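You operate a simulated robot arm through the tools that you are given. There is no shell and no other tool. Be economical: measure what you need, move in short steps, check, and stop when the job is done.

You are at the controls of a simulated robot arm. One attempt, no reset.

JOB
Power up: mixer on, recorder on, amp last; then silver knob to 4 and white fader to 0.

It is judged by the outcome, as a careful person would: the job done as asked, and still so three seconds after it is handed in. It fails if anything else is knocked over, pushed out of place, dropped, spilled or broken.

ROBOT AND FRAMES
A 6-joint arm with a fingered hand, fixed in place. Base frame: the origin is at the foot of the arm, x ahead of it, y to its left, z up; the work surface is at about z = 800. Lengths are in mm, angles in rad, forces in N, time in s.
With the tool pointing down near the work surface it reaches from about 180 to 900 mm from the base axis. Its first joint turns from -2.897 to 2.897 rad. Payload 5 kg.
The tool frame sits at the grasp point between the pads (the TCP): z along the fingers, y along the line on which they close. The tips reach 37 mm beyond it. Largest opening 124 mm; the body of the gripper starts 43 mm behind the TCP. The gripper is a hand of 3 fingers: y runs from the thumb to the fingers, the wrist lies at [-21, -125, -215] in the tool frame, and closing takes about 1.5 s.
Orientation is told as [roll, pitch, yaw] about the base's x, y, z axes, in that order, counted from this pose: with the fingers straight down and the wrist toward the robot, the tool's x, y and z point along [0, 1, 0], [1, 0, 0] and [0, 0, -1] of the base frame.

CONTROLS
- The arm moves only by the tool arm_command. Its arguments are lists of equal length, an entry for each row: "linear": the shift along the tool's x, y, z in units of 500 mm (1.0 is 500 mm), a list of three; "rot": the turn, a rotation vector about the tool's x, y, z in units of 90 degrees (1.0 is 90 degrees), a list of three. In form: {"linear": [[tx, ty, tz], ...], "rot": [[rx, ry, rz], ...]}. A call has 1 to 8 rows; each row is the pose to reach, as a shift and turn from the pose commanded when the call began, along the tool's axes at that moment. "jaw" is the closure, from 0 (fully open) to 1 (shut), set as the call begins (left out, the last holds). A call with a number of a shift or a turn outside -1 to 1 is refused whole. Rows are played at 5 a second. More than 50 mm and 0.15 rad between two rows, or a gripper value outside its range, and nothing of the call is played. A pose out of reach is approached as far as the arm can. The call stops where the force on the tool passes 40 N (or 10 N more than at its start, if that is more) or the arm is blocked; 0.2 s more then pass. Each finger travels about 72 mm/s and halts on what it meets, pressing with about 22 N; the grip force reading is that of the motor and also rises with nothing between the fingers. The clock runs only during rows and for 0.2 s after the last one: add rows that repeat a pose to give the fingers time. The reply holds the time, the measured pose of the TCP, the force on the tool along the base axes, the opening and the grip force, in the units named above and with some noise, with the torque about the TCP (base axes, N m) and any sound that the robot's microphone picked up.
- Cameras (640 x 400 px; columns grow to the right, rows downward): "scene" is fixed at [49.5, 650, 1448.4]; the picture's right is [0.74, -0.67, 0.00], its down [-0.63, -0.70, -0.33] and it looks along [0.22, 0.24, -0.94] (base axes); focal length 214 px, centre (320, 200). "wrist" rides on the gripper at [72, -104, -154] in the tool frame; the picture's right is [-0.83, 0.26, -0.49], its down [-0.51, -0.72, 0.47] and it looks along [-0.23, 0.64, 0.73] (tool axes); focal length 243 px, centre (320, 200). There is no depth. A picture from a camera that has moved, and an enlarged one, comes with that camera's place and axes in the base frame and with its lens.
- grab_frame(camera): a new picture of that camera. The clock stands still meanwhile.
- hand_shape(shape): the hand has 3 fingers and takes this shape, open, in about a second: jaw (thumb against the fingers, like two jaws); tri (thumb and two fingers); tip (a fingertip pinch); poke (one finger out to press); point (the index stretched); flat (the hand flat); cup (the hand cupped); fist (a fist). The gripper value then closes the fingers along that shape, each until it touches; the sizes above hold for jaw. It gives what a move gives, with no picture.
- zoom(camera, box): a new picture of the part [left, top, right, bottom] of that camera's present view, enlarged. The clock stands still meanwhile.
- sign_off(): hands the job in; it is judged then, once.

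Go step by step. Nothing tells you positions but the pictures and the camera data: compare them with the known pose of the tool, close in by small moves and look again before you grip or let go. The budget is 120 turns and 68 pictures, counting those below and the enlarged ones. Unless the task says otherwise, let go and move clear before handing in, and close with one line.

The tools are called after "Call:" by a JSON object that holds its "fn" and its "kwargs". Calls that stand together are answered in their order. arm_command: Moves the arm, as the interface text tells. Its arguments: {"type":"object","properties":{"linear":{"type":"array","items":{"type":"array","items":{"type":"number"}}},"rot":{"type":"array","items":{"type":"array","items":{"type":"number"}}},"jaw":{"type":"number"}},"required":["linear","rot"]} The other tools are called the same way: hand_shape (shape) gives the hand a shape; grab_frame (camera) takes a picture; zoom (camera, box) takes an enlarged picture of a part of a camera's view; sign_off () hands the job in.

At the start:

```text
t: 0.0
ee_pos: [626.5, 401.5, 1227.7]
tool_rot: [0.001, -0.001, 0.0]
contact_force: [0.2, 0.4, 0.8]
wrist_torque: [-0.01, 0.01, -0.02]
grip_width: 123.5
gripper_force: 0.0
shape: jaw
```

scene: 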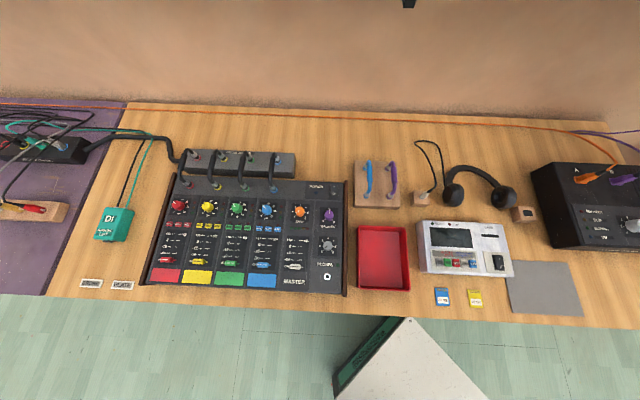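
wrist: 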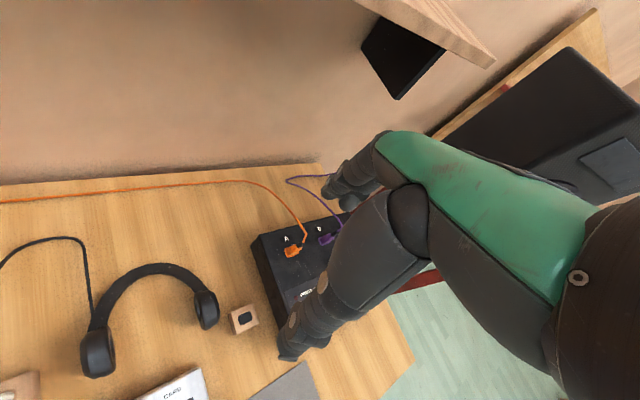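

The scene shows a mixer, a recorder and an amp on the bench. I'll zoom in on each to find the power controls.

Call:
{"fn": "zoom", "kwargs": {"camera": "scene", "box": [140, 170, 350, 301]}}

Call:
{"fn": "zoom", "kwargs": {"camera": "scene", "box": [410, 205, 520, 315]}}

Call:
{"fn": "zoom", "kwargs": {"camera": "scene", "box": [520, 150, 640, 260]}}

Call:
{"fn": "zoom", "kwargs": {"camera": "scene", "box": [280, 170, 350, 300]}}

```text
3.05 times, centred on (245, 236) of scene
camera zoom: at [49.5, 650.0, 1448.4], right [0.74, -0.67, 0.0], down [-0.63, -0.7, -0.33], along [0.22, 0.24, -0.94], focal length 654 px, centre (549, 92)
```

zoom: 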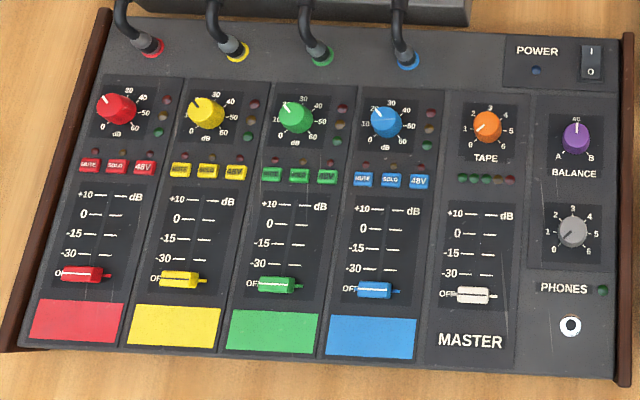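

```text
3.64 times, centred on (465, 260) of scene
camera zoom: at [49.5, 650.0, 1448.4], right [0.74, -0.67, 0.0], down [-0.63, -0.7, -0.33], along [0.22, 0.24, -0.94], focal length 780 px, centre (-207, -18)
```

zoom: 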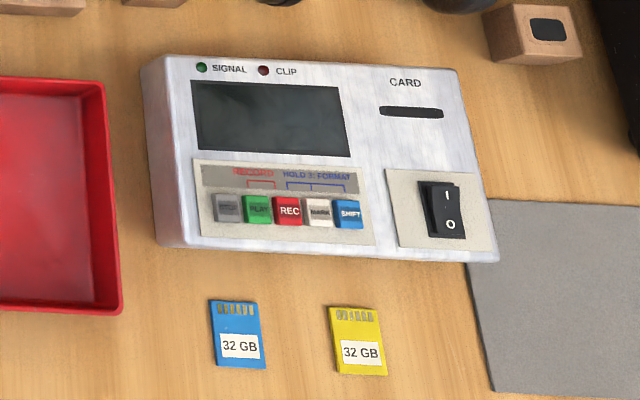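

```text
3.64 times, centred on (580, 205) of scene
camera zoom: at [49.5, 650.0, 1448.4], right [0.74, -0.67, 0.0], down [-0.63, -0.7, -0.33], along [0.22, 0.24, -0.94], focal length 780 px, centre (-626, 182)
```

zoom: 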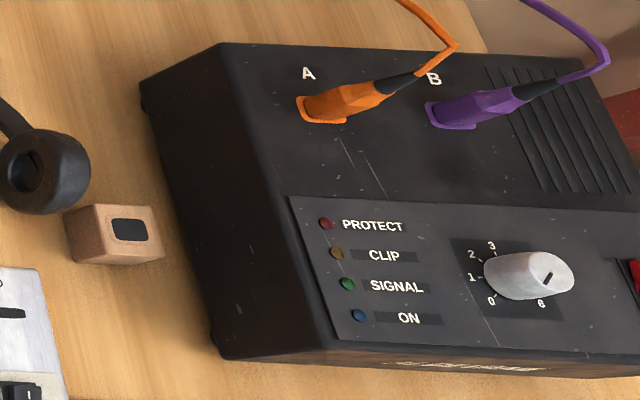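

```text
3.08 times, centred on (315, 235) of scene
camera zoom: at [49.5, 650.0, 1448.4], right [0.74, -0.67, 0.0], down [-0.63, -0.7, -0.33], along [0.22, 0.24, -0.94], focal length 660 px, centre (335, 92)
```

zoom: 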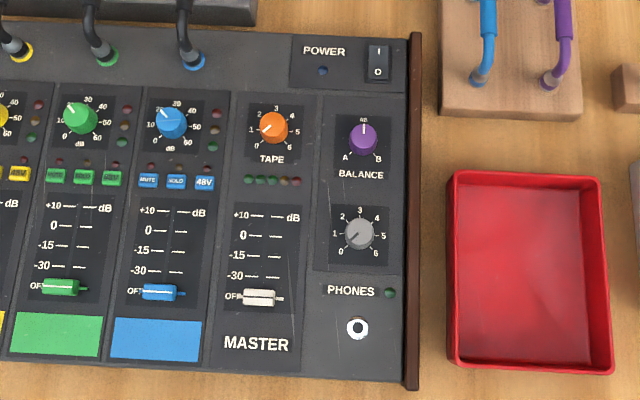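

The mixer's power rocker (blue LED dark), the white MASTER fader and a grey knob are on the mixer. The recorder has a rocker at its lower right, and the amp has a pale knob with a red switch next to it. I'll take the poke shape and look at it.

Call:
{"fn": "hand_shape", "kwargs": {"shape": "poke"}}

Call:
{"fn": "grab_frame", "kwargs": {"camera": "wrist"}}

```text
t: 0.9
ee_pos: [626.0, 401.9, 1226.9]
tool_rot: [-0.001, 0.001, -0.001]
contact_force: [-0.4, -1.7, 0.1]
wrist_torque: [0.01, 0.01, -0.03]
grip_width: 0.0
gripper_force: 0.0
shape: poke
```

```text
61 pictures are left
camera wrist: at [521.9, 473.7, 1380.1], right [0.26, -0.83, 0.49], down [-0.72, -0.51, -0.47], along [0.64, -0.23, -0.73], focal length 243 px, centre (320, 200)
```

wrist: 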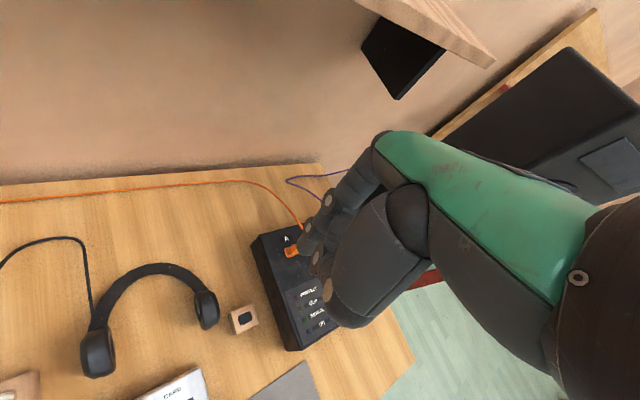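

The extended finger is hard to see from here. I'll travel towards the mixer, turning the hand to face it.

Call:
{"fn": "arm_command", "kwargs": {"linear": [[0.043, -0.064, 0.014], [0.086, -0.128, 0.028], [0.128, -0.191, 0.043], [0.171, -0.255, 0.057], [0.214, -0.319, 0.071], [0.257, -0.383, 0.085], [0.299, -0.446, 0.1], [0.342, -0.51, 0.114]], "rot": [[0, 0, -0.0455], [0, 0, -0.091], [0, 0, -0.1365], [0, 0, -0.182], [0, 0, -0.2275], [0, 0, -0.273], [0, 0, -0.3185], [0, 0, -0.364]], "jaw": 0}}

Call:
{"fn": "grab_frame", "kwargs": {"camera": "scene"}}

```text
t: 2.7
ee_pos: [371.5, 572.0, 1169.4]
tool_rot: [0.0, 0.0, 0.572]
contact_force: [1.0, 0.2, 0.3]
wrist_torque: [-0.03, 0.02, 0.02]
grip_width: 0.0
gripper_force: 0.0
shape: poke
```

```text
60 pictures are left
```

scene: 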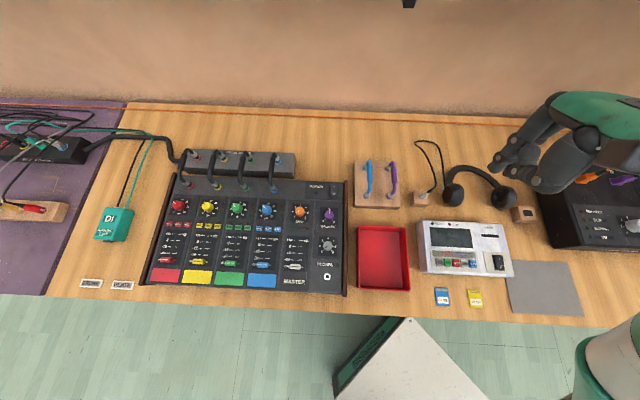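

The camera model agrees with the pose. I'll continue to above the mixer's power switch.

Call:
{"fn": "arm_command", "kwargs": {"linear": [[0.0668, -0.0151, 0.0483], [0.1336, -0.0302, 0.0966], [0.2004, -0.0453, 0.1449], [0.2672, -0.0604, 0.1932], [0.334, -0.0755, 0.2415], [0.4008, -0.0906, 0.2898], [0.4676, -0.1057, 0.338]], "rot": [[0, 0, -0.0236], [0, 0, -0.0472], [0, 0, -0.0708], [0, 0, -0.0944], [0, 0, -0.118], [0, 0, -0.1416], [0, 0, -0.1652]]}}

Call:
{"fn": "grab_frame", "kwargs": {"camera": "scene"}}

Call:
{"fn": "grab_frame", "kwargs": {"camera": "wrist"}}

```text
t: 4.3
ee_pos: [199.7, 741.6, 1000.3]
tool_rot: [0.0, 0.0, 0.831]
contact_force: [0.4, -0.3, 0.8]
wrist_torque: [0.04, 0.01, -0.01]
grip_width: 0.0
gripper_force: 0.1
shape: poke
```

```text
59 pictures are left
```

scene: 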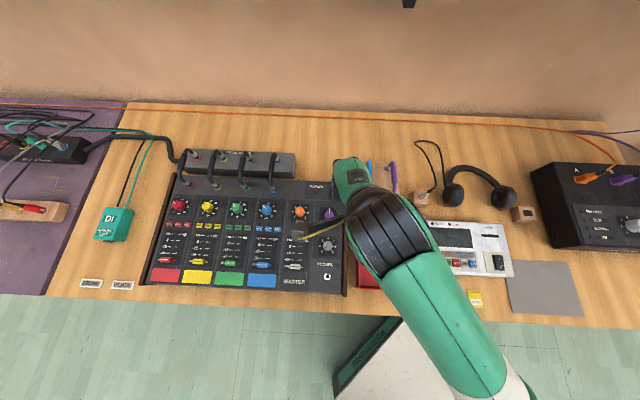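

```text
58 pictures are left
camera wrist: at [76.2, 711.8, 1153.3], right [0.79, -0.37, 0.49], down [-0.11, -0.87, -0.47], along [0.6, 0.32, -0.73], focal length 243 px, centre (320, 200)
```

wrist: 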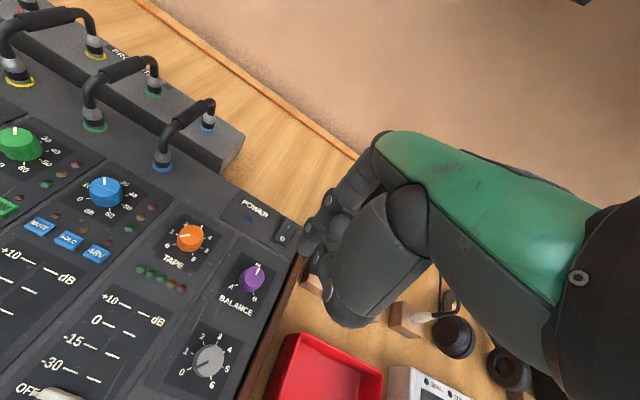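

The hand is above the mixer's right side. I'll zoom in on the fingers and the switch.

Call:
{"fn": "zoom", "kwargs": {"camera": "wrist", "box": [220, 150, 400, 340]}}

Call:
{"fn": "zoom", "kwargs": {"camera": "scene", "box": [270, 140, 420, 290]}}

```text
2.11 times, centred on (310, 245) of wrist
camera zoom: at [76.2, 711.8, 1153.3], right [0.79, -0.37, 0.49], down [-0.11, -0.87, -0.47], along [0.6, 0.32, -0.73], focal length 511 px, centre (341, 105)
```

zoom: 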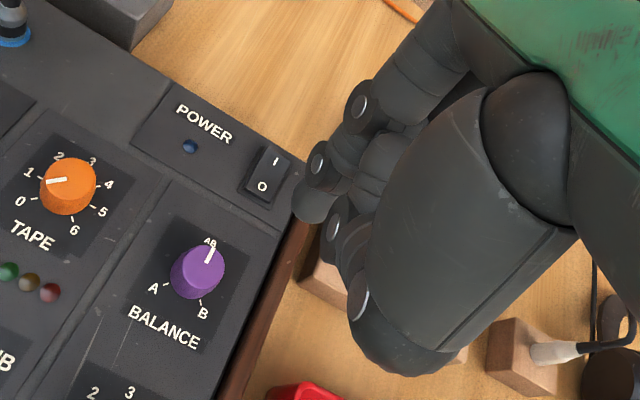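

```text
2.67 times, centred on (345, 215) of scene
camera zoom: at [49.5, 650.0, 1448.4], right [0.74, -0.67, 0.0], down [-0.63, -0.7, -0.33], along [0.22, 0.24, -0.94], focal length 572 px, centre (253, 160)
```

zoom: 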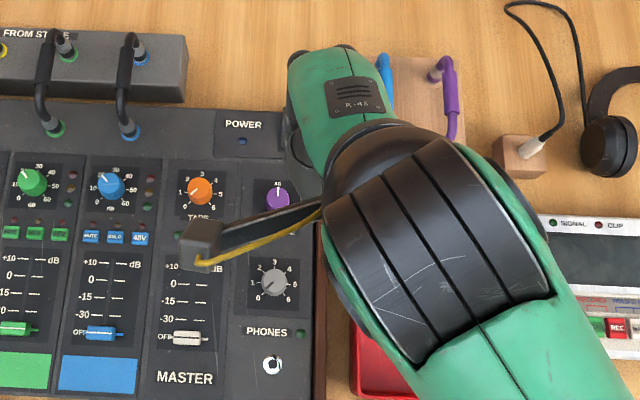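

The extended fingertip is at about wrist pixel (306,247), just beyond the TCP. Triangulation puts the mixer switch near (238, 795, 858), with its "I" end toward the wall. I'll move above that end.

Call:
{"fn": "arm_command", "kwargs": {"linear": [[0.0018, 0.0653, 0.05], [0.0036, 0.1306, 0.09]], "rot": [[0, 0, 0], [0, 0, 0]]}}

Call:
{"fn": "zoom", "kwargs": {"camera": "wrist", "box": [220, 150, 400, 340]}}

Call:
{"fn": "zoom", "kwargs": {"camera": "scene", "box": [290, 130, 400, 240]}}

```text
t: 4.9
ee_pos: [242.3, 787.8, 955.2]
tool_rot: [0.0, 0.0, 0.83]
contact_force: [0.8, 0.1, 0.0]
wrist_torque: [-0.02, -0.01, 0.01]
grip_width: 0.2
gripper_force: 0.0
shape: poke
```

```text
2.11 times, centred on (310, 245) of wrist
camera zoom: at [118.0, 759.3, 1109.0], right [0.79, -0.37, 0.49], down [-0.11, -0.87, -0.47], along [0.6, 0.32, -0.73], focal length 511 px, centre (341, 105)
```

zoom: 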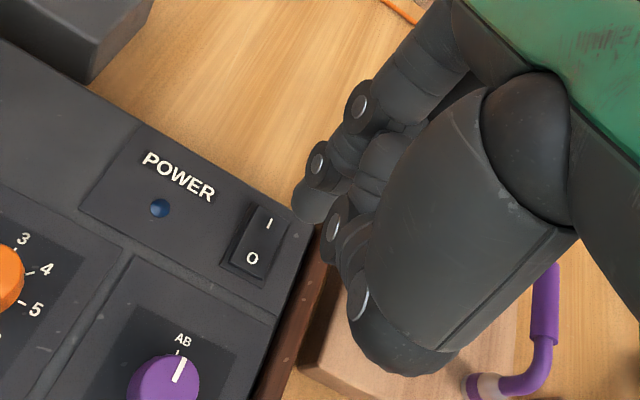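

```text
3.64 times, centred on (345, 185) of scene
camera zoom: at [49.5, 650.0, 1448.4], right [0.74, -0.67, 0.0], down [-0.63, -0.7, -0.33], along [0.22, 0.24, -0.94], focal length 780 px, centre (229, 254)
```

zoom: 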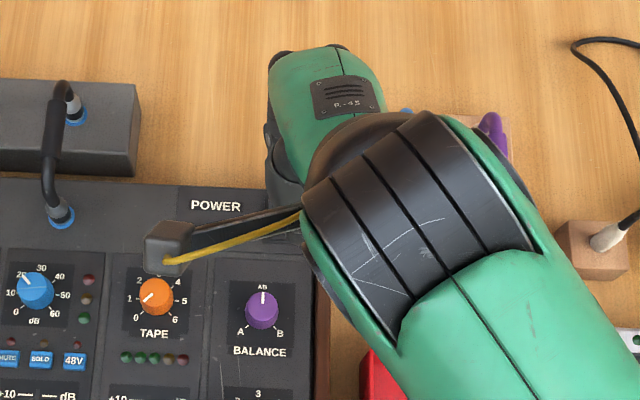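

The finger lines up sideways but is about 10 mm short of the "I" end. I'll shift toward the wall and come down part of the way to check.

Call:
{"fn": "arm_command", "kwargs": {"linear": [[0, 0.02, 0], [0, 0.02, 0.04]], "rot": [[0, 0, 0], [0, 0, 0]]}}

Call:
{"fn": "zoom", "kwargs": {"camera": "wrist", "box": [240, 180, 360, 300]}}

```text
t: 5.5
ee_pos: [250.1, 795.2, 937.3]
tool_rot: [-0.001, -0.001, 0.831]
contact_force: [0.0, 0.3, -0.6]
wrist_torque: [-0.02, -0.03, 0.0]
grip_width: 0.0
gripper_force: 0.1
shape: poke
```

```text
3.33 times, centred on (300, 240) of wrist
camera zoom: at [125.1, 767.5, 1089.2], right [0.79, -0.37, 0.49], down [-0.11, -0.87, -0.47], along [0.6, 0.32, -0.73], focal length 809 px, centre (387, 67)
```

zoom: 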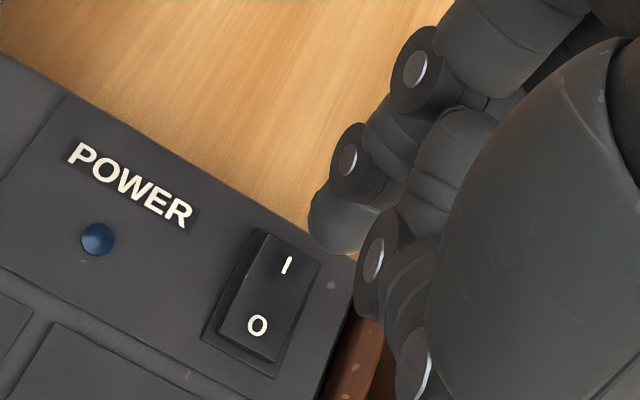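

The tip should meet the "I" end as I descend. I'll go down in small steps.

Call:
{"fn": "arm_command", "kwargs": {"linear": [[0, 0, 0.012], [0, 0, 0.024], [0, 0, 0.034], [0, 0, 0.034]], "rot": [[0, 0, 0], [0, 0, 0], [0, 0, 0], [0, 0, 0]]}}

Call:
{"fn": "zoom", "kwargs": {"camera": "wrist", "box": [240, 180, 360, 300]}}

```text
t: 6.5
ee_pos: [249.6, 796.3, 918.8]
tool_rot: [0.001, 0.0, 0.832]
contact_force: [0.1, 0.1, 0.5]
wrist_torque: [-0.02, -0.01, -0.04]
grip_width: 0.0
gripper_force: 0.1
shape: poke
```

```text
3.33 times, centred on (300, 240) of wrist
camera zoom: at [125.2, 768.2, 1071.5], right [0.79, -0.37, 0.49], down [-0.11, -0.87, -0.47], along [0.6, 0.32, -0.73], focal length 809 px, centre (387, 67)
```

zoom: 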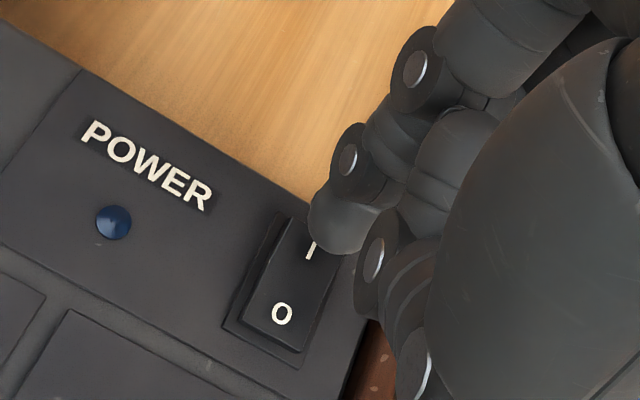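

The finger now covers the "I" end. I'll press down gently.

Call:
{"fn": "arm_command", "kwargs": {"linear": [[0, 0, 0.006], [0, 0, 0.012], [0, 0, 0.018], [0, 0, 0.024], [0, 0, 0.024]], "rot": [[0, 0, 0], [0, 0, 0], [0, 0, 0], [0, 0, 0], [0, 0, 0]]}}

Call:
{"fn": "zoom", "kwargs": {"camera": "wrist", "box": [240, 180, 360, 300]}}

```text
t: 7.7
ee_pos: [250.6, 796.1, 908.0]
tool_rot: [0.002, 0.001, 0.83]
contact_force: [-0.2, -0.4, 0.3]
wrist_torque: [-0.01, 0.0, 0.02]
grip_width: 0.0
gripper_force: 0.0
shape: poke
```

```text
3.33 times, centred on (300, 240) of wrist
camera zoom: at [126.0, 768.3, 1059.6], right [0.79, -0.37, 0.49], down [-0.11, -0.87, -0.47], along [0.6, 0.32, -0.73], focal length 809 px, centre (387, 67)
```

zoom: 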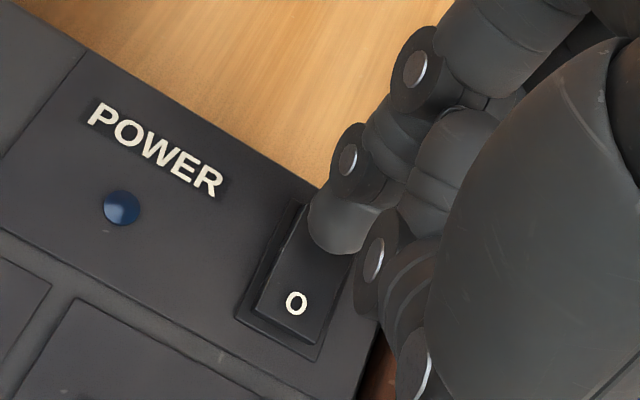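

There's no contact yet and it's still aligned. I'll continue down.

Call:
{"fn": "arm_command", "kwargs": {"linear": [[0, 0, 0.006], [0, 0, 0.012], [0, 0, 0.018], [0, 0, 0.024], [0, 0, 0.024]], "rot": [[0, 0, 0], [0, 0, 0], [0, 0, 0], [0, 0, 0], [0, 0, 0]]}}

Call:
{"fn": "zoom", "kwargs": {"camera": "wrist", "box": [240, 180, 360, 300]}}

```text
t: 8.9
ee_pos: [249.2, 797.0, 894.9]
tool_rot: [0.0, -0.001, 0.831]
contact_force: [0.4, -0.4, 3.7]
wrist_torque: [0.0, -0.05, 0.03]
grip_width: 0.2
gripper_force: 0.0
shape: poke
```

```text
3.33 times, centred on (300, 240) of wrist
camera zoom: at [126.3, 769.2, 1048.1], right [0.79, -0.37, 0.49], down [-0.11, -0.87, -0.47], along [0.6, 0.32, -0.73], focal length 809 px, centre (387, 67)
```

zoom: 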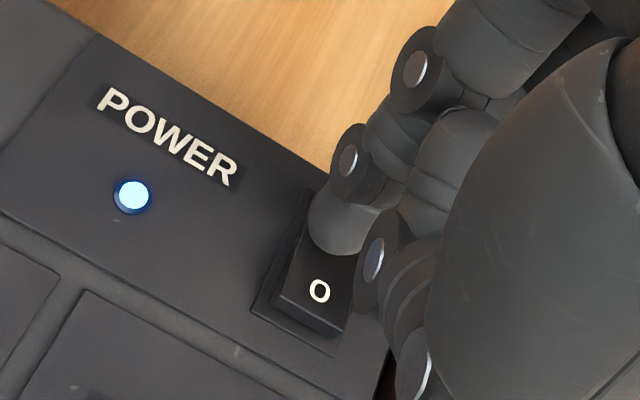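

The mixer is on, with its blue LED lit and the rocker over. The tip is about 37 mm beyond the TCP. I'll lift and travel to the recorder.

Call:
{"fn": "arm_command", "kwargs": {"linear": [[0, 0, -0.07], [0, 0, -0.14], [0, 0, -0.21], [-0.089, -0.0409, -0.21], [-0.178, -0.0818, -0.21], [-0.267, -0.1227, -0.21], [-0.356, -0.1636, -0.21], [-0.445, -0.2045, -0.21]], "rot": [[0, 0, 0], [0, 0, 0], [0, 0, 0], [0, 0, 0], [0, 0, 0], [0, 0, 0], [0, 0, 0], [0, 0, 0]]}}

Call:
{"fn": "arm_command", "kwargs": {"linear": [[-0.089, -0.0409, 0], [-0.178, -0.0818, 0], [-0.267, -0.1227, 0], [-0.356, -0.1636, 0], [-0.445, -0.2045, 0]], "rot": [[0, 0, 0], [0, 0, 0], [0, 0, 0], [0, 0, 0], [0, 0, 0]]}}

Call:
{"fn": "grab_frame", "kwargs": {"camera": "wrist"}}

Call:
{"fn": "grab_frame", "kwargs": {"camera": "scene"}}

```text
t: 10.7
ee_pos: [344.8, 572.4, 998.5]
tool_rot: [0.0, -0.001, 0.833]
contact_force: [0.1, 0.5, 0.3]
wrist_torque: [-0.04, 0.0, 0.02]
grip_width: 0.0
gripper_force: 0.1
shape: poke
```

```text
t: 11.9
ee_pos: [441.7, 344.8, 1001.9]
tool_rot: [0.0, -0.001, 0.83]
contact_force: [-0.7, 0.3, -1.6]
wrist_torque: [-0.05, -0.02, -0.03]
grip_width: 0.0
gripper_force: 0.1
shape: poke
```

```text
49 pictures are left
camera wrist: at [318.0, 316.7, 1153.7], right [0.79, -0.37, 0.49], down [-0.11, -0.88, -0.47], along [0.6, 0.32, -0.73], focal length 243 px, centre (320, 200)
```

wrist: 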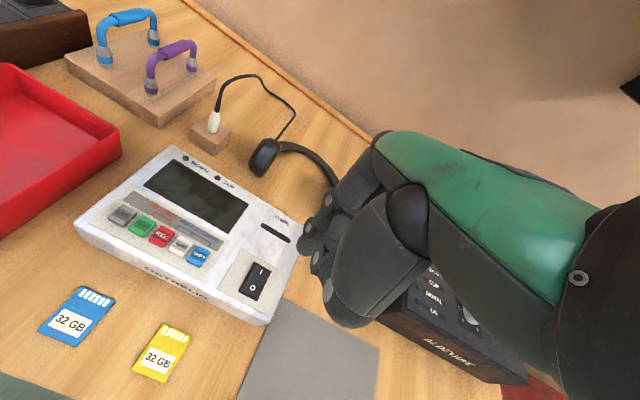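

```text
48 pictures are left
```

scene: 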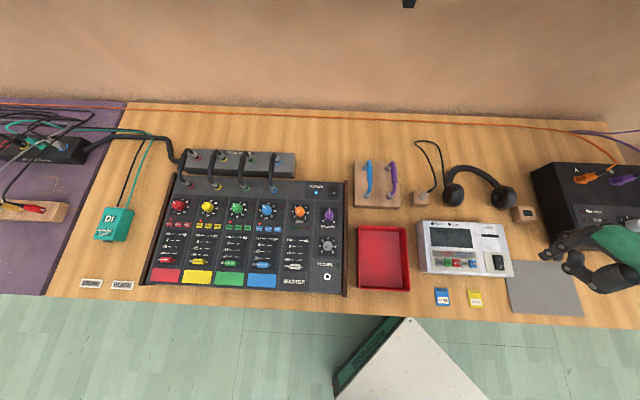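

The recorder is off, with its "I" end at about (430, 361, 858). I'll move over it and part-way down.

Call:
{"fn": "arm_command", "kwargs": {"linear": [[0.0194, 0.0062, 0.08], [0.0194, 0.0062, 0.16]], "rot": [[0, 0, 0], [0, 0, 0]]}}

Call:
{"fn": "zoom", "kwargs": {"camera": "wrist", "box": [230, 180, 350, 300]}}

```text
t: 12.5
ee_pos: [435.9, 354.1, 920.2]
tool_rot: [0.0, 0.0, 0.829]
contact_force: [-0.3, 0.1, -0.4]
wrist_torque: [0.0, 0.02, 0.0]
grip_width: 0.1
gripper_force: 0.1
shape: poke
```

```text
3.33 times, centred on (290, 240) of wrist
camera zoom: at [312.3, 325.6, 1072.8], right [0.79, -0.37, 0.49], down [-0.11, -0.87, -0.47], along [0.6, 0.32, -0.73], focal length 809 px, centre (420, 67)
```

zoom: 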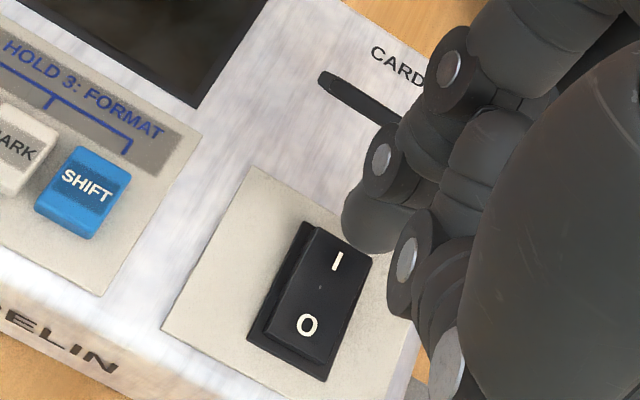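

It's nearly aligned, with 2–3 mm to correct. I'll shift slightly and press.

Call:
{"fn": "arm_command", "kwargs": {"linear": [[-0.004, 0.006, 0.01], [-0.004, 0.006, 0.02], [-0.004, 0.006, 0.03], [-0.004, 0.006, 0.038], [-0.004, 0.006, 0.046], [-0.004, 0.006, 0.054], [-0.004, 0.006, 0.054]], "rot": [[0, 0, 0], [0, 0, 0], [0, 0, 0], [0, 0, 0], [0, 0, 0], [0, 0, 0], [0, 0, 0]]}}

Call:
{"fn": "zoom", "kwargs": {"camera": "wrist", "box": [210, 160, 370, 320]}}

```text
t: 14.1
ee_pos: [441.1, 356.1, 894.9]
tool_rot: [0.001, -0.004, 0.829]
contact_force: [0.0, -0.4, 11.6]
wrist_torque: [0.12, 0.08, 0.02]
grip_width: 0.2
gripper_force: 0.1
shape: poke
```

```text
2.50 times, centred on (290, 240) of wrist
camera zoom: at [315.6, 327.6, 1046.8], right [0.79, -0.37, 0.49], down [-0.11, -0.87, -0.47], along [0.61, 0.32, -0.73], focal length 606 px, centre (395, 100)
```

zoom: 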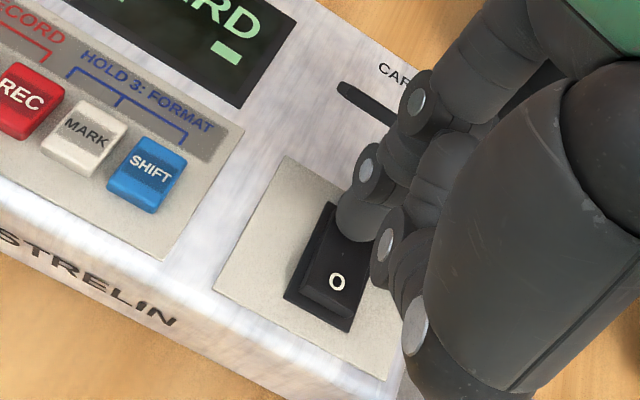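

The recorder is on, with its display lit. I'll lift and move toward the amp for a view.

Call:
{"fn": "arm_command", "kwargs": {"linear": [[0, 0, -0.1], [-0.074, 0.0073, -0.15], [-0.148, 0.0147, -0.2], [-0.222, 0.022, -0.25], [-0.297, 0.029, -0.3], [-0.371, 0.037, -0.35], [-0.445, 0.044, -0.4], [-0.519, 0.051, -0.42]], "rot": [[0, 0, 0], [0, 0, 0], [0, 0, 0], [0, 0, 0], [0, 0, 0], [0, 0, 0], [0, 0, 0], [0, 0, 0]]}}

Call:
{"fn": "grab_frame", "kwargs": {"camera": "wrist"}}

Call:
{"fn": "zoom", "kwargs": {"camera": "scene", "box": [400, 150, 640, 300]}}

```text
t: 15.9
ee_pos: [646.9, 198.1, 1103.3]
tool_rot: [0.0, 0.0, 0.83]
contact_force: [-1.0, 0.2, 0.3]
wrist_torque: [-0.03, 0.01, 0.03]
grip_width: 0.0
gripper_force: 0.2
shape: poke
```

```text
45 pictures are left
camera wrist: at [522.8, 169.9, 1256.9], right [0.79, -0.37, 0.49], down [-0.11, -0.87, -0.47], along [0.6, 0.32, -0.73], focal length 243 px, centre (320, 200)
```

wrist: 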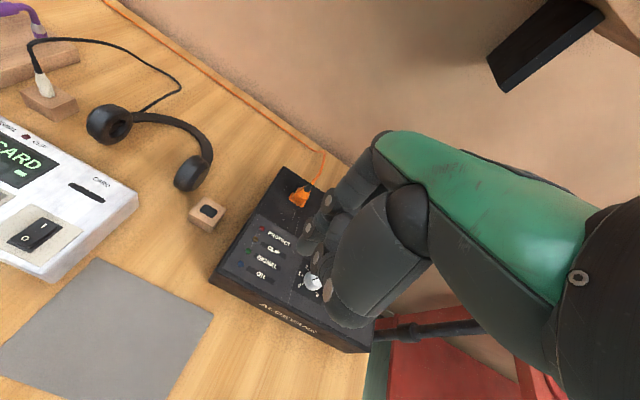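

```text
2.67 times, centred on (520, 225) of scene
camera zoom: at [49.5, 650.0, 1448.4], right [0.74, -0.67, 0.0], down [-0.63, -0.7, -0.33], along [0.22, 0.24, -0.94], focal length 572 px, centre (-213, 133)
```

zoom: 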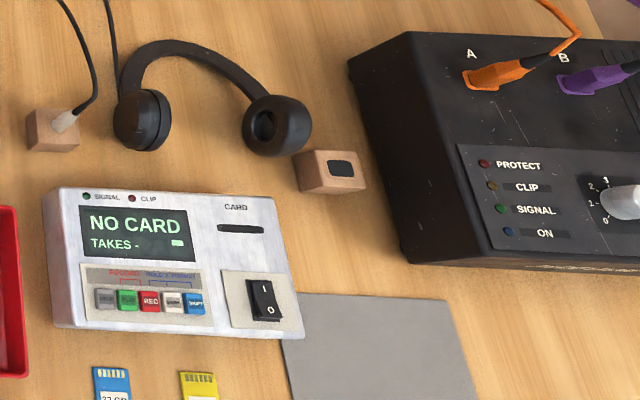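

The recorder shows NO CARD. The hand hides the amp switch, so I'll shift right and back to see it.

Call:
{"fn": "arm_command", "kwargs": {"linear": [[-0.079, -0.053, 0], [-0.158, -0.107, 0], [-0.238, -0.16, 0]], "rot": [[0, 0, 0], [0, 0, 0], [0, 0, 0]]}}

Call:
{"fn": "grab_frame", "kwargs": {"camera": "wrist"}}

```text
t: 16.7
ee_pos: [684.1, 60.7, 1104.6]
tool_rot: [-0.001, 0.001, 0.833]
contact_force: [-0.2, 0.7, -0.3]
wrist_torque: [-0.04, -0.02, 0.02]
grip_width: 0.0
gripper_force: 0.0
shape: poke
```

```text
43 pictures are left
camera wrist: at [560.0, 32.2, 1256.1], right [0.79, -0.37, 0.49], down [-0.11, -0.88, -0.47], along [0.6, 0.32, -0.73], focal length 243 px, centre (320, 200)
```

wrist: 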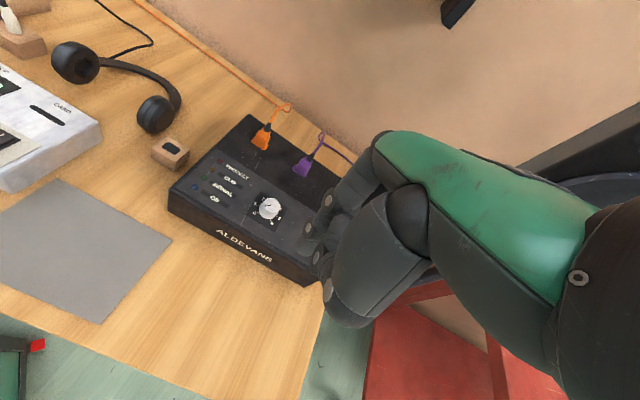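

Call:
{"fn": "zoom", "kwargs": {"camera": "wrist", "box": [210, 150, 350, 290]}}

```text
2.86 times, centred on (280, 220) of wrist
camera zoom: at [560.0, 32.2, 1256.1], right [0.79, -0.37, 0.49], down [-0.11, -0.88, -0.47], along [0.6, 0.32, -0.73], focal length 693 px, centre (434, 143)
```

zoom: 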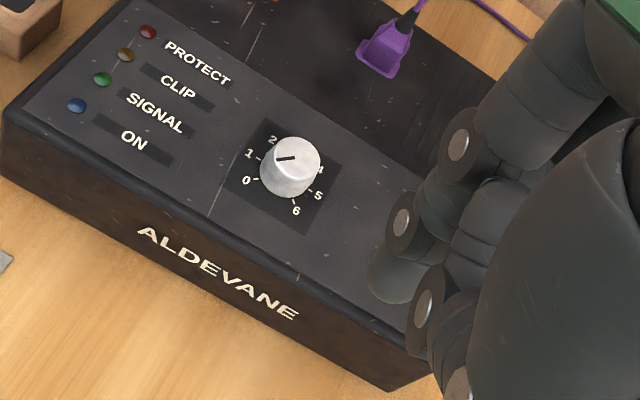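

The amp knob reads about 1. The switch is still hidden behind the fingers, so I'll move further right.

Call:
{"fn": "arm_command", "kwargs": {"linear": [[-0.09, 0, 0], [-0.18, -0.04, 0]], "rot": [[0, 0, 0], [0, 0, 0]]}}

Call:
{"fn": "zoom", "kwargs": {"camera": "wrist", "box": [190, 130, 350, 290]}}

```text
t: 17.3
ee_pos: [735.5, -14.8, 1103.6]
tool_rot: [0.001, -0.001, 0.833]
contact_force: [0.8, 1.2, -0.7]
wrist_torque: [-0.04, 0.01, -0.04]
grip_width: 0.0
gripper_force: 0.1
shape: poke
```

```text
2.50 times, centred on (270, 210) of wrist
camera zoom: at [611.2, -43.7, 1256.1], right [0.79, -0.37, 0.49], down [-0.11, -0.88, -0.47], along [0.6, 0.32, -0.73], focal length 606 px, centre (445, 175)
```

zoom: 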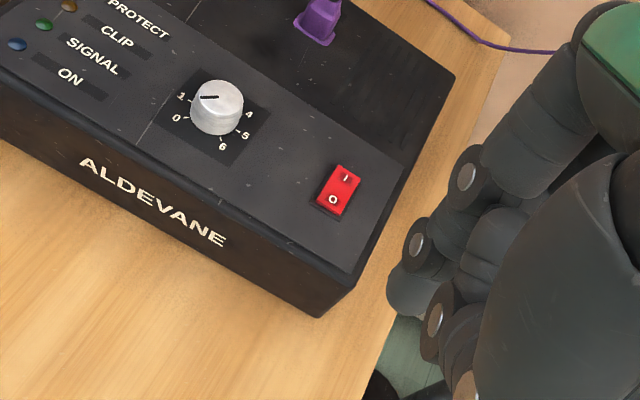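

I can see the red rocker, with "I" at about (815, 118, 905). I'll approach above it.

Call:
{"fn": "arm_command", "kwargs": {"linear": [[0.0106, 0.075, 0.04], [0.0213, 0.15, 0.08], [0.032, 0.225, 0.14], [0.0426, 0.3, 0.2], [0.0426, 0.3, 0.22]], "rot": [[0, 0, 0], [0, 0, 0], [0, 0, 0], [0, 0, 0], [0, 0, 0]]}}

Call:
{"fn": "zoom", "kwargs": {"camera": "wrist", "box": [210, 160, 370, 320]}}

Call:
{"fn": "grab_frame", "kwargs": {"camera": "wrist"}}

```text
t: 18.5
ee_pos: [820.6, 111.3, 993.5]
tool_rot: [0.0, 0.0, 0.831]
contact_force: [0.7, 0.1, 0.8]
wrist_torque: [0.03, 0.04, 0.01]
grip_width: 0.1
gripper_force: 0.2
shape: poke
```

```text
2.50 times, centred on (290, 240) of wrist
camera zoom: at [696.8, 82.2, 1146.2], right [0.79, -0.37, 0.49], down [-0.11, -0.88, -0.47], along [0.6, 0.32, -0.73], focal length 606 px, centre (395, 100)
```

zoom: 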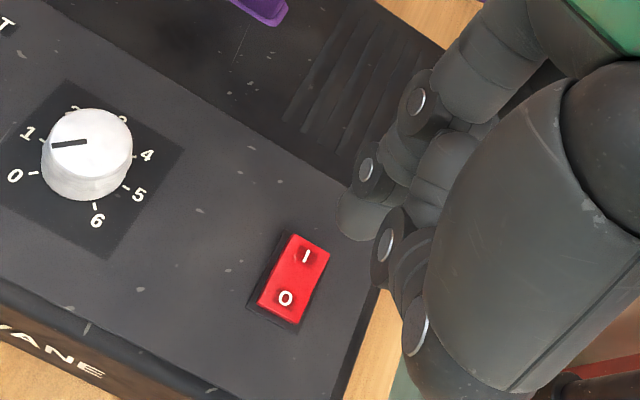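

```text
39 pictures are left
camera wrist: at [696.8, 82.2, 1146.2], right [0.79, -0.37, 0.49], down [-0.11, -0.88, -0.47], along [0.6, 0.32, -0.73], focal length 243 px, centre (320, 200)
```

wrist: 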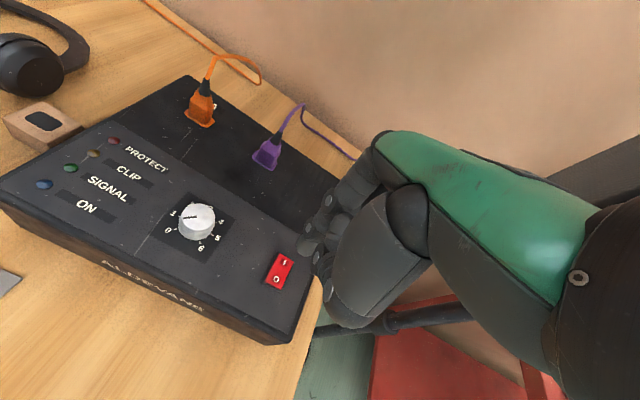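

It's aligned to within a few millimetres. I'll correct and press the amp's "I" end.

Call:
{"fn": "arm_command", "kwargs": {"linear": [[-0.003, 0.01, 0.04], [-0.003, 0.01, 0.08], [-0.003, 0.01, 0.1], [-0.003, 0.01, 0.108], [-0.003, 0.01, 0.116], [-0.003, 0.01, 0.122], [-0.003, 0.01, 0.127], [-0.003, 0.01, 0.127]], "rot": [[0, 0, 0], [0, 0, 0], [0, 0, 0], [0, 0, 0], [0, 0, 0], [0, 0, 0], [0, 0, 0], [0, 0, 0]]}}

Call:
{"fn": "grab_frame", "kwargs": {"camera": "wrist"}}

```text
t: 20.3
ee_pos: [825.2, 113.4, 931.0]
tool_rot: [0.0, -0.003, 0.831]
contact_force: [-0.4, 1.4, 3.8]
wrist_torque: [0.08, 0.02, -0.01]
grip_width: 0.0
gripper_force: 0.0
shape: poke
```

```text
38 pictures are left
camera wrist: at [700.9, 84.7, 1083.3], right [0.79, -0.37, 0.49], down [-0.11, -0.87, -0.47], along [0.6, 0.32, -0.73], focal length 243 px, centre (320, 200)
```

wrist: 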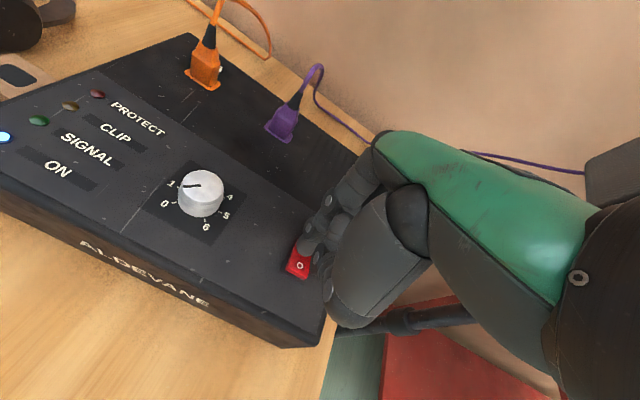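

The amp's ON LED is lit. There are two candidate knobs, so I'll look closely at this one's material before deciding.

Call:
{"fn": "zoom", "kwargs": {"camera": "wrist", "box": [150, 150, 250, 250]}}

Call:
{"fn": "zoom", "kwargs": {"camera": "scene", "box": [270, 200, 350, 300]}}

Call:
{"fn": "zoom", "kwargs": {"camera": "scene", "box": [570, 180, 640, 250]}}

```text
4.00 times, centred on (200, 200) of wrist
camera zoom: at [700.9, 84.7, 1083.3], right [0.79, -0.37, 0.49], down [-0.11, -0.87, -0.47], along [0.6, 0.32, -0.73], focal length 970 px, centre (800, 200)
```

zoom: 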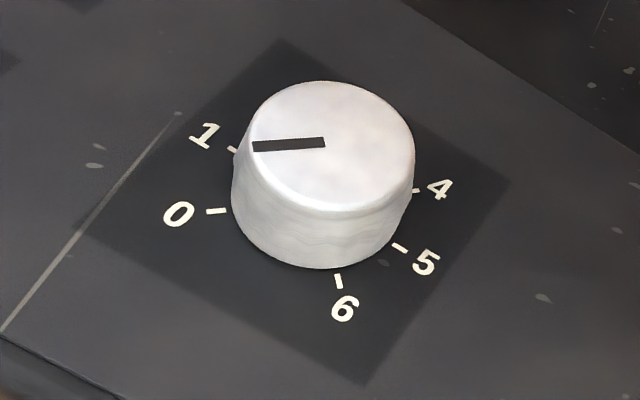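

```text
4.00 times, centred on (310, 250) of scene
camera zoom: at [49.5, 650.0, 1448.4], right [0.74, -0.67, 0.0], down [-0.63, -0.7, -0.33], along [0.22, 0.24, -0.94], focal length 858 px, centre (360, 0)
```

zoom: 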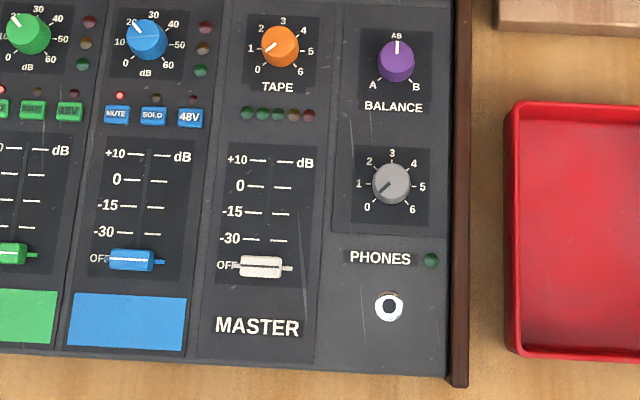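

```text
5.71 times, centred on (605, 215) of scene
camera zoom: at [49.5, 650.0, 1448.4], right [0.74, -0.67, 0.0], down [-0.63, -0.7, -0.33], along [0.22, 0.24, -0.94], focal length 1226 px, centre (-1309, 114)
```

zoom: 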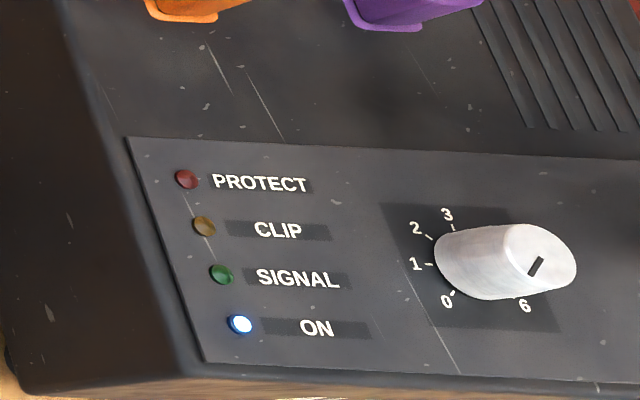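

Both knobs are neutral-coloured. The amp's is bright and brushed, while the mixer PHONES knob looks mid-grey. Before committing I'll fly back to the mixer for a close look at the PHONES knob and the white fader.

Call:
{"fn": "arm_command", "kwargs": {"linear": [[0, 0, -0.08], [0, 0, -0.16], [0, 0, -0.24], [0.096, -0.0125, -0.24], [0.192, -0.025, -0.24], [0.288, -0.0375, -0.24], [0.384, -0.05, -0.24], [0.48, -0.0625, -0.24]], "rot": [[0, 0, 0], [0, 0, 0], [0, 0, 0], [0, 0, 0], [0, 0, 0], [0, 0, 0], [0, 0, 0], [0, 0, 0]]}}

Call:
{"fn": "arm_command", "kwargs": {"linear": [[0.096, -0.0125, 0], [0.192, -0.025, 0], [0.288, -0.0375, 0], [0.384, -0.05, 0], [0.48, -0.0625, 0], [0.576, -0.075, 0], [0.672, -0.0875, 0], [0.768, -0.1, 0]], "rot": [[0, 0, 0], [0, 0, 0], [0, 0, 0], [0, 0, 0], [0, 0, 0], [0, 0, 0], [0, 0, 0], [0, 0, 0]]}}

Call:
{"fn": "arm_command", "kwargs": {"linear": [[0.096, -0.0125, 0], [0.192, -0.025, 0.02], [0.288, -0.0375, 0.04], [0.384, -0.05, 0.06], [0.48, -0.0625, 0.08], [0.576, -0.075, 0.1], [0.672, -0.0875, 0.1]], "rot": [[0, 0, 0], [0, 0, 0], [0, 0, 0], [0, 0, 0], [0, 0, 0], [0, 0, 0], [0, 0, 0]]}}

Call:
{"fn": "grab_frame", "kwargs": {"camera": "wrist"}}

```text
t: 22.1
ee_pos: [625.9, 256.7, 1051.1]
tool_rot: [-0.001, 0.001, 0.833]
contact_force: [0.0, -0.2, 0.3]
wrist_torque: [0.0, 0.01, 0.04]
grip_width: 0.0
gripper_force: 0.0
shape: poke
```

```text
t: 23.9
ee_pos: [311.1, 473.9, 1050.1]
tool_rot: [-0.002, 0.001, 0.831]
contact_force: [-0.1, 0.1, 0.0]
wrist_torque: [0.01, 0.03, 0.02]
grip_width: 0.0
gripper_force: 0.0
shape: poke
```

```text
t: 25.5
ee_pos: [33.1, 668.0, 998.8]
tool_rot: [-0.001, -0.001, 0.832]
contact_force: [0.4, 0.1, 0.8]
wrist_torque: [-0.04, 0.0, -0.01]
grip_width: 0.0
gripper_force: 0.0
shape: poke
```

```text
34 pictures are left
camera wrist: at [-92.2, 639.1, 1150.8], right [0.79, -0.37, 0.49], down [-0.11, -0.87, -0.47], along [0.6, 0.32, -0.73], focal length 243 px, centre (320, 200)
```

wrist: 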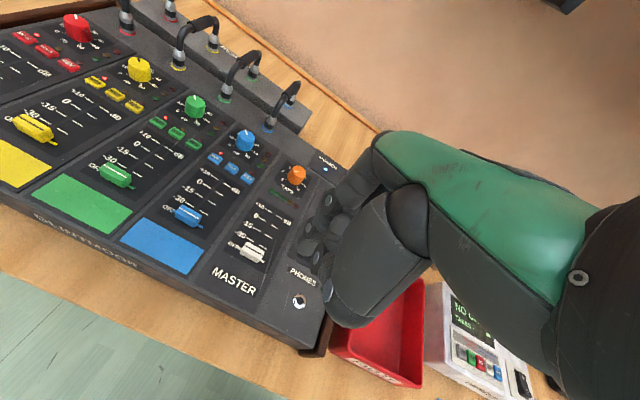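

The PHONES knob is behind the hand. I'll shift right to see it next to the fader.

Call:
{"fn": "arm_command", "kwargs": {"linear": [[-0.09, 0, 0], [-0.18, -0.02, 0]], "rot": [[0, 0, 0], [0, 0, 0]]}}

Call:
{"fn": "zoom", "kwargs": {"camera": "wrist", "box": [160, 150, 320, 310]}}

```text
t: 26.1
ee_pos: [91.1, 600.4, 1001.3]
tool_rot: [0.0, -0.001, 0.831]
contact_force: [-0.7, -0.2, -0.2]
wrist_torque: [-0.01, 0.0, -0.03]
grip_width: 0.0
gripper_force: 0.0
shape: poke
```

```text
2.50 times, centred on (240, 230) of wrist
camera zoom: at [-32.3, 572.0, 1152.8], right [0.79, -0.37, 0.49], down [-0.11, -0.88, -0.47], along [0.6, 0.32, -0.73], focal length 606 px, centre (520, 125)
```

zoom: 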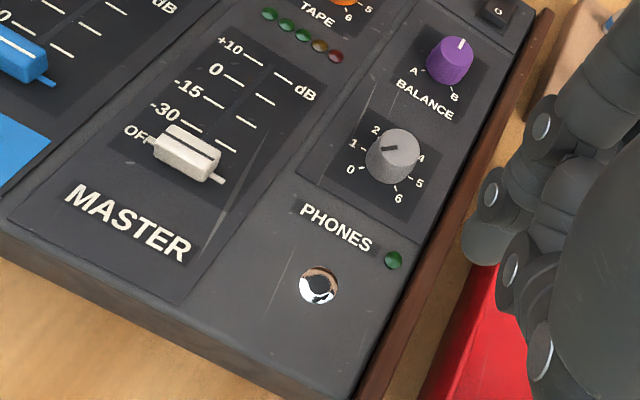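

The PHONES knob is clearly matte grey and the fader is cream-white, so I take the bright amp knob to be the silver one. I'll set the fader while I'm here. Its cap is at about (16, 712, 850) and the 0 mark is about 57 mm further toward the wall. I'll place the finger behind the cap.

Call:
{"fn": "arm_command", "kwargs": {"linear": [[0.08, 0, 0.04], [0.16, -0.002, 0.08], [0.2418, -0.0034, 0.12], [0.2418, -0.0034, 0.17]], "rot": [[0, 0, 0], [0, 0, 0], [0, 0, 0], [0, 0, 0]]}}

Call:
{"fn": "zoom", "kwargs": {"camera": "wrist", "box": [230, 150, 390, 310]}}

Call:
{"fn": "zoom", "kwargs": {"camera": "scene", "box": [220, 180, 370, 330]}}

```text
t: 27.1
ee_pos: [2.4, 681.0, 913.2]
tool_rot: [-0.001, -0.001, 0.831]
contact_force: [0.6, -0.4, 1.0]
wrist_torque: [-0.01, -0.03, -0.02]
grip_width: 0.1
gripper_force: 0.0
shape: poke
```

```text
2.50 times, centred on (310, 230) of wrist
camera zoom: at [-122.3, 651.8, 1066.1], right [0.79, -0.37, 0.49], down [-0.11, -0.87, -0.47], along [0.6, 0.32, -0.73], focal length 606 px, centre (345, 125)
```

zoom: 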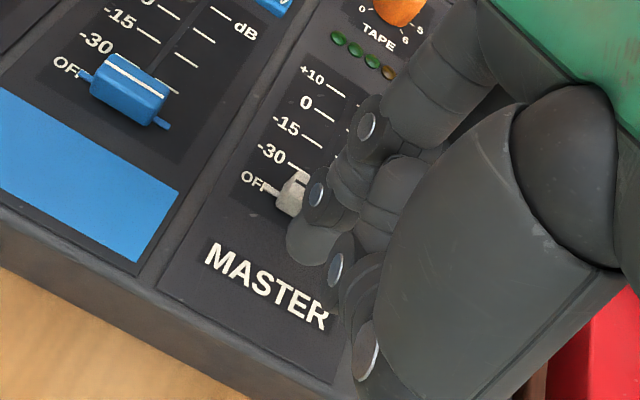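

```text
2.67 times, centred on (295, 255) of scene
camera zoom: at [49.5, 650.0, 1448.4], right [0.74, -0.67, 0.0], down [-0.63, -0.7, -0.33], along [0.22, 0.24, -0.94], focal length 572 px, centre (387, 53)
```

zoom: 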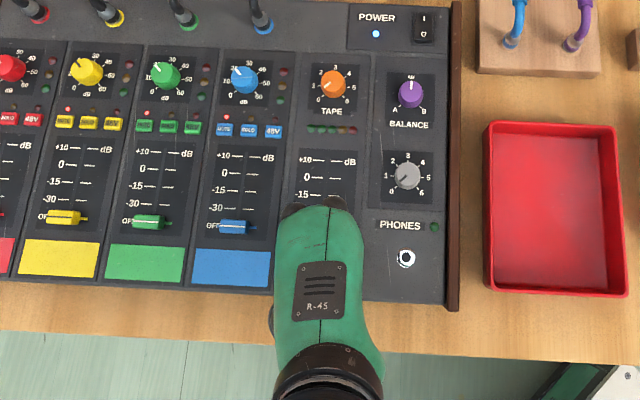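

The finger is behind the cap and centred. I'll lower it to just above the panel.

Call:
{"fn": "arm_command", "kwargs": {"linear": [[0, -0.004, 0.03], [0, -0.004, 0.05], [0, -0.004, 0.062], [0, -0.004, 0.068], [0, -0.004, 0.068]], "rot": [[0, 0, 0], [0, 0, 0], [0, 0, 0], [0, 0, 0], [0, 0, 0]]}}

Call:
{"fn": "zoom", "kwargs": {"camera": "wrist", "box": [250, 150, 370, 270]}}

```text
t: 28.0
ee_pos: [1.3, 684.1, 890.3]
tool_rot: [0.01, -0.012, 0.829]
contact_force: [1.2, -0.3, 9.6]
wrist_torque: [-0.07, -0.14, 0.0]
grip_width: 0.0
gripper_force: 0.1
shape: poke
stopped in row 4: the force on the tool passed its limit at 46 N (the readings are from after the stop); the commanded pose is now the measured one
```

```text
3.33 times, centred on (310, 210) of wrist
camera zoom: at [-122.7, 652.6, 1042.0], right [0.79, -0.38, 0.49], down [-0.11, -0.87, -0.49], along [0.6, 0.33, -0.73], focal length 809 px, centre (353, 167)
```

zoom: 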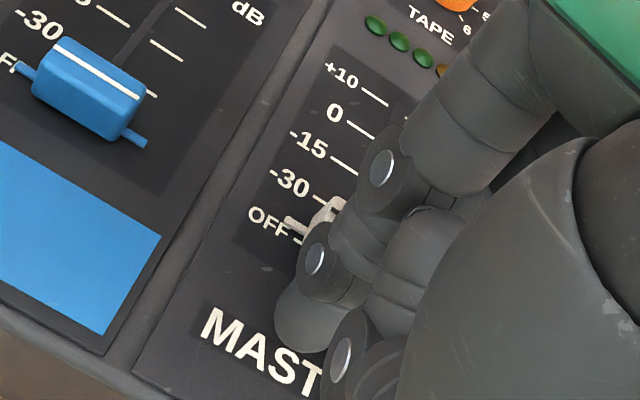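

The fingertip touched the panel at TCP z of about 890. I'll lift 3 mm and start pushing the fader toward the wall.

Call:
{"fn": "arm_command", "kwargs": {"linear": [[0, 0, -0.008], [0, 0.01, -0.008], [0, 0.02, -0.008], [0, 0.03, -0.008], [0, 0.04, -0.008]], "rot": [[0, 0, 0], [0, 0, 0], [0, 0, 0], [0, 0, 0], [0, 0, 0]]}}

Call:
{"fn": "zoom", "kwargs": {"camera": "wrist", "box": [250, 150, 370, 270]}}

```text
t: 29.2
ee_pos: [14.5, 696.6, 891.8]
tool_rot: [0.005, -0.011, 0.83]
contact_force: [-0.8, -0.1, 0.6]
wrist_torque: [-0.05, -0.02, -0.03]
grip_width: 0.0
gripper_force: 0.1
shape: poke
```

```text
3.33 times, centred on (310, 210) of wrist
camera zoom: at [-109.7, 666.1, 1044.3], right [0.79, -0.37, 0.49], down [-0.11, -0.87, -0.48], along [0.6, 0.33, -0.73], focal length 809 px, centre (353, 167)
```

zoom: 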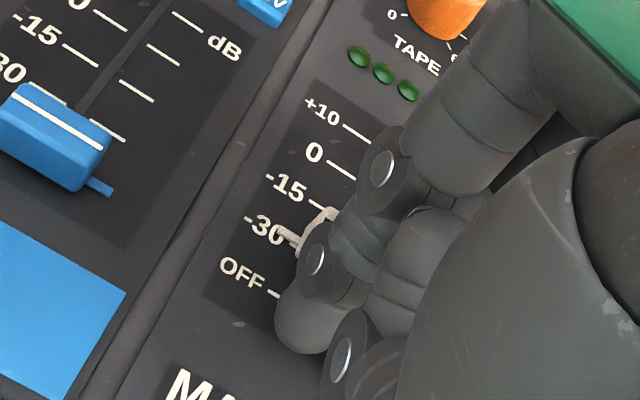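

The fader is sliding and is now near -30. I'll push a further 25 mm.

Call:
{"fn": "arm_command", "kwargs": {"linear": [[0, 0.01, 0], [0, 0.02, 0], [0, 0.03, 0], [0, 0.04, 0], [0, 0.05, 0]], "rot": [[0, 0, 0], [0, 0, 0], [0, 0, 0], [0, 0, 0], [0, 0, 0]]}}

Call:
{"fn": "zoom", "kwargs": {"camera": "wrist", "box": [250, 150, 370, 270]}}

```text
t: 30.4
ee_pos: [32.3, 715.8, 892.0]
tool_rot: [0.007, -0.011, 0.829]
contact_force: [1.0, -1.9, 2.9]
wrist_torque: [-0.01, -0.06, 0.03]
grip_width: 0.0
gripper_force: 0.1
shape: poke
```

```text
3.33 times, centred on (310, 210) of wrist
camera zoom: at [-92.0, 685.1, 1044.2], right [0.79, -0.37, 0.49], down [-0.11, -0.87, -0.48], along [0.6, 0.33, -0.73], focal length 809 px, centre (353, 167)
```

zoom: 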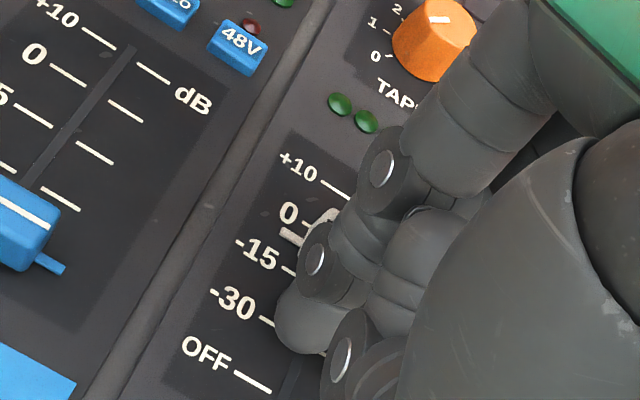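

It's now just short of 0. I'll push about 6 mm more, then lift off to inspect.

Call:
{"fn": "arm_command", "kwargs": {"linear": [[0, 0.006, 0], [0, 0.012, 0], [0, 0.012, 0]], "rot": [[0, 0, 0], [0, 0, 0], [0, 0, 0]]}}

Call:
{"fn": "zoom", "kwargs": {"camera": "wrist", "box": [260, 170, 340, 250]}}

```text
t: 31.2
ee_pos: [37.0, 719.9, 892.7]
tool_rot: [0.006, -0.01, 0.828]
contact_force: [0.2, -0.8, 2.3]
wrist_torque: [-0.04, -0.04, -0.03]
grip_width: 0.0
gripper_force: 0.1
shape: poke
```

```text
5.00 times, centred on (300, 210) of wrist
camera zoom: at [-88.4, 689.9, 1044.1], right [0.79, -0.37, 0.49], down [-0.11, -0.87, -0.48], along [0.6, 0.33, -0.73], focal length 1213 px, centre (420, 150)
```

zoom: 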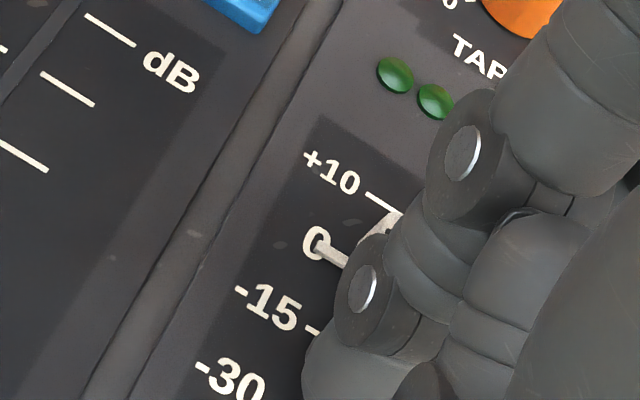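

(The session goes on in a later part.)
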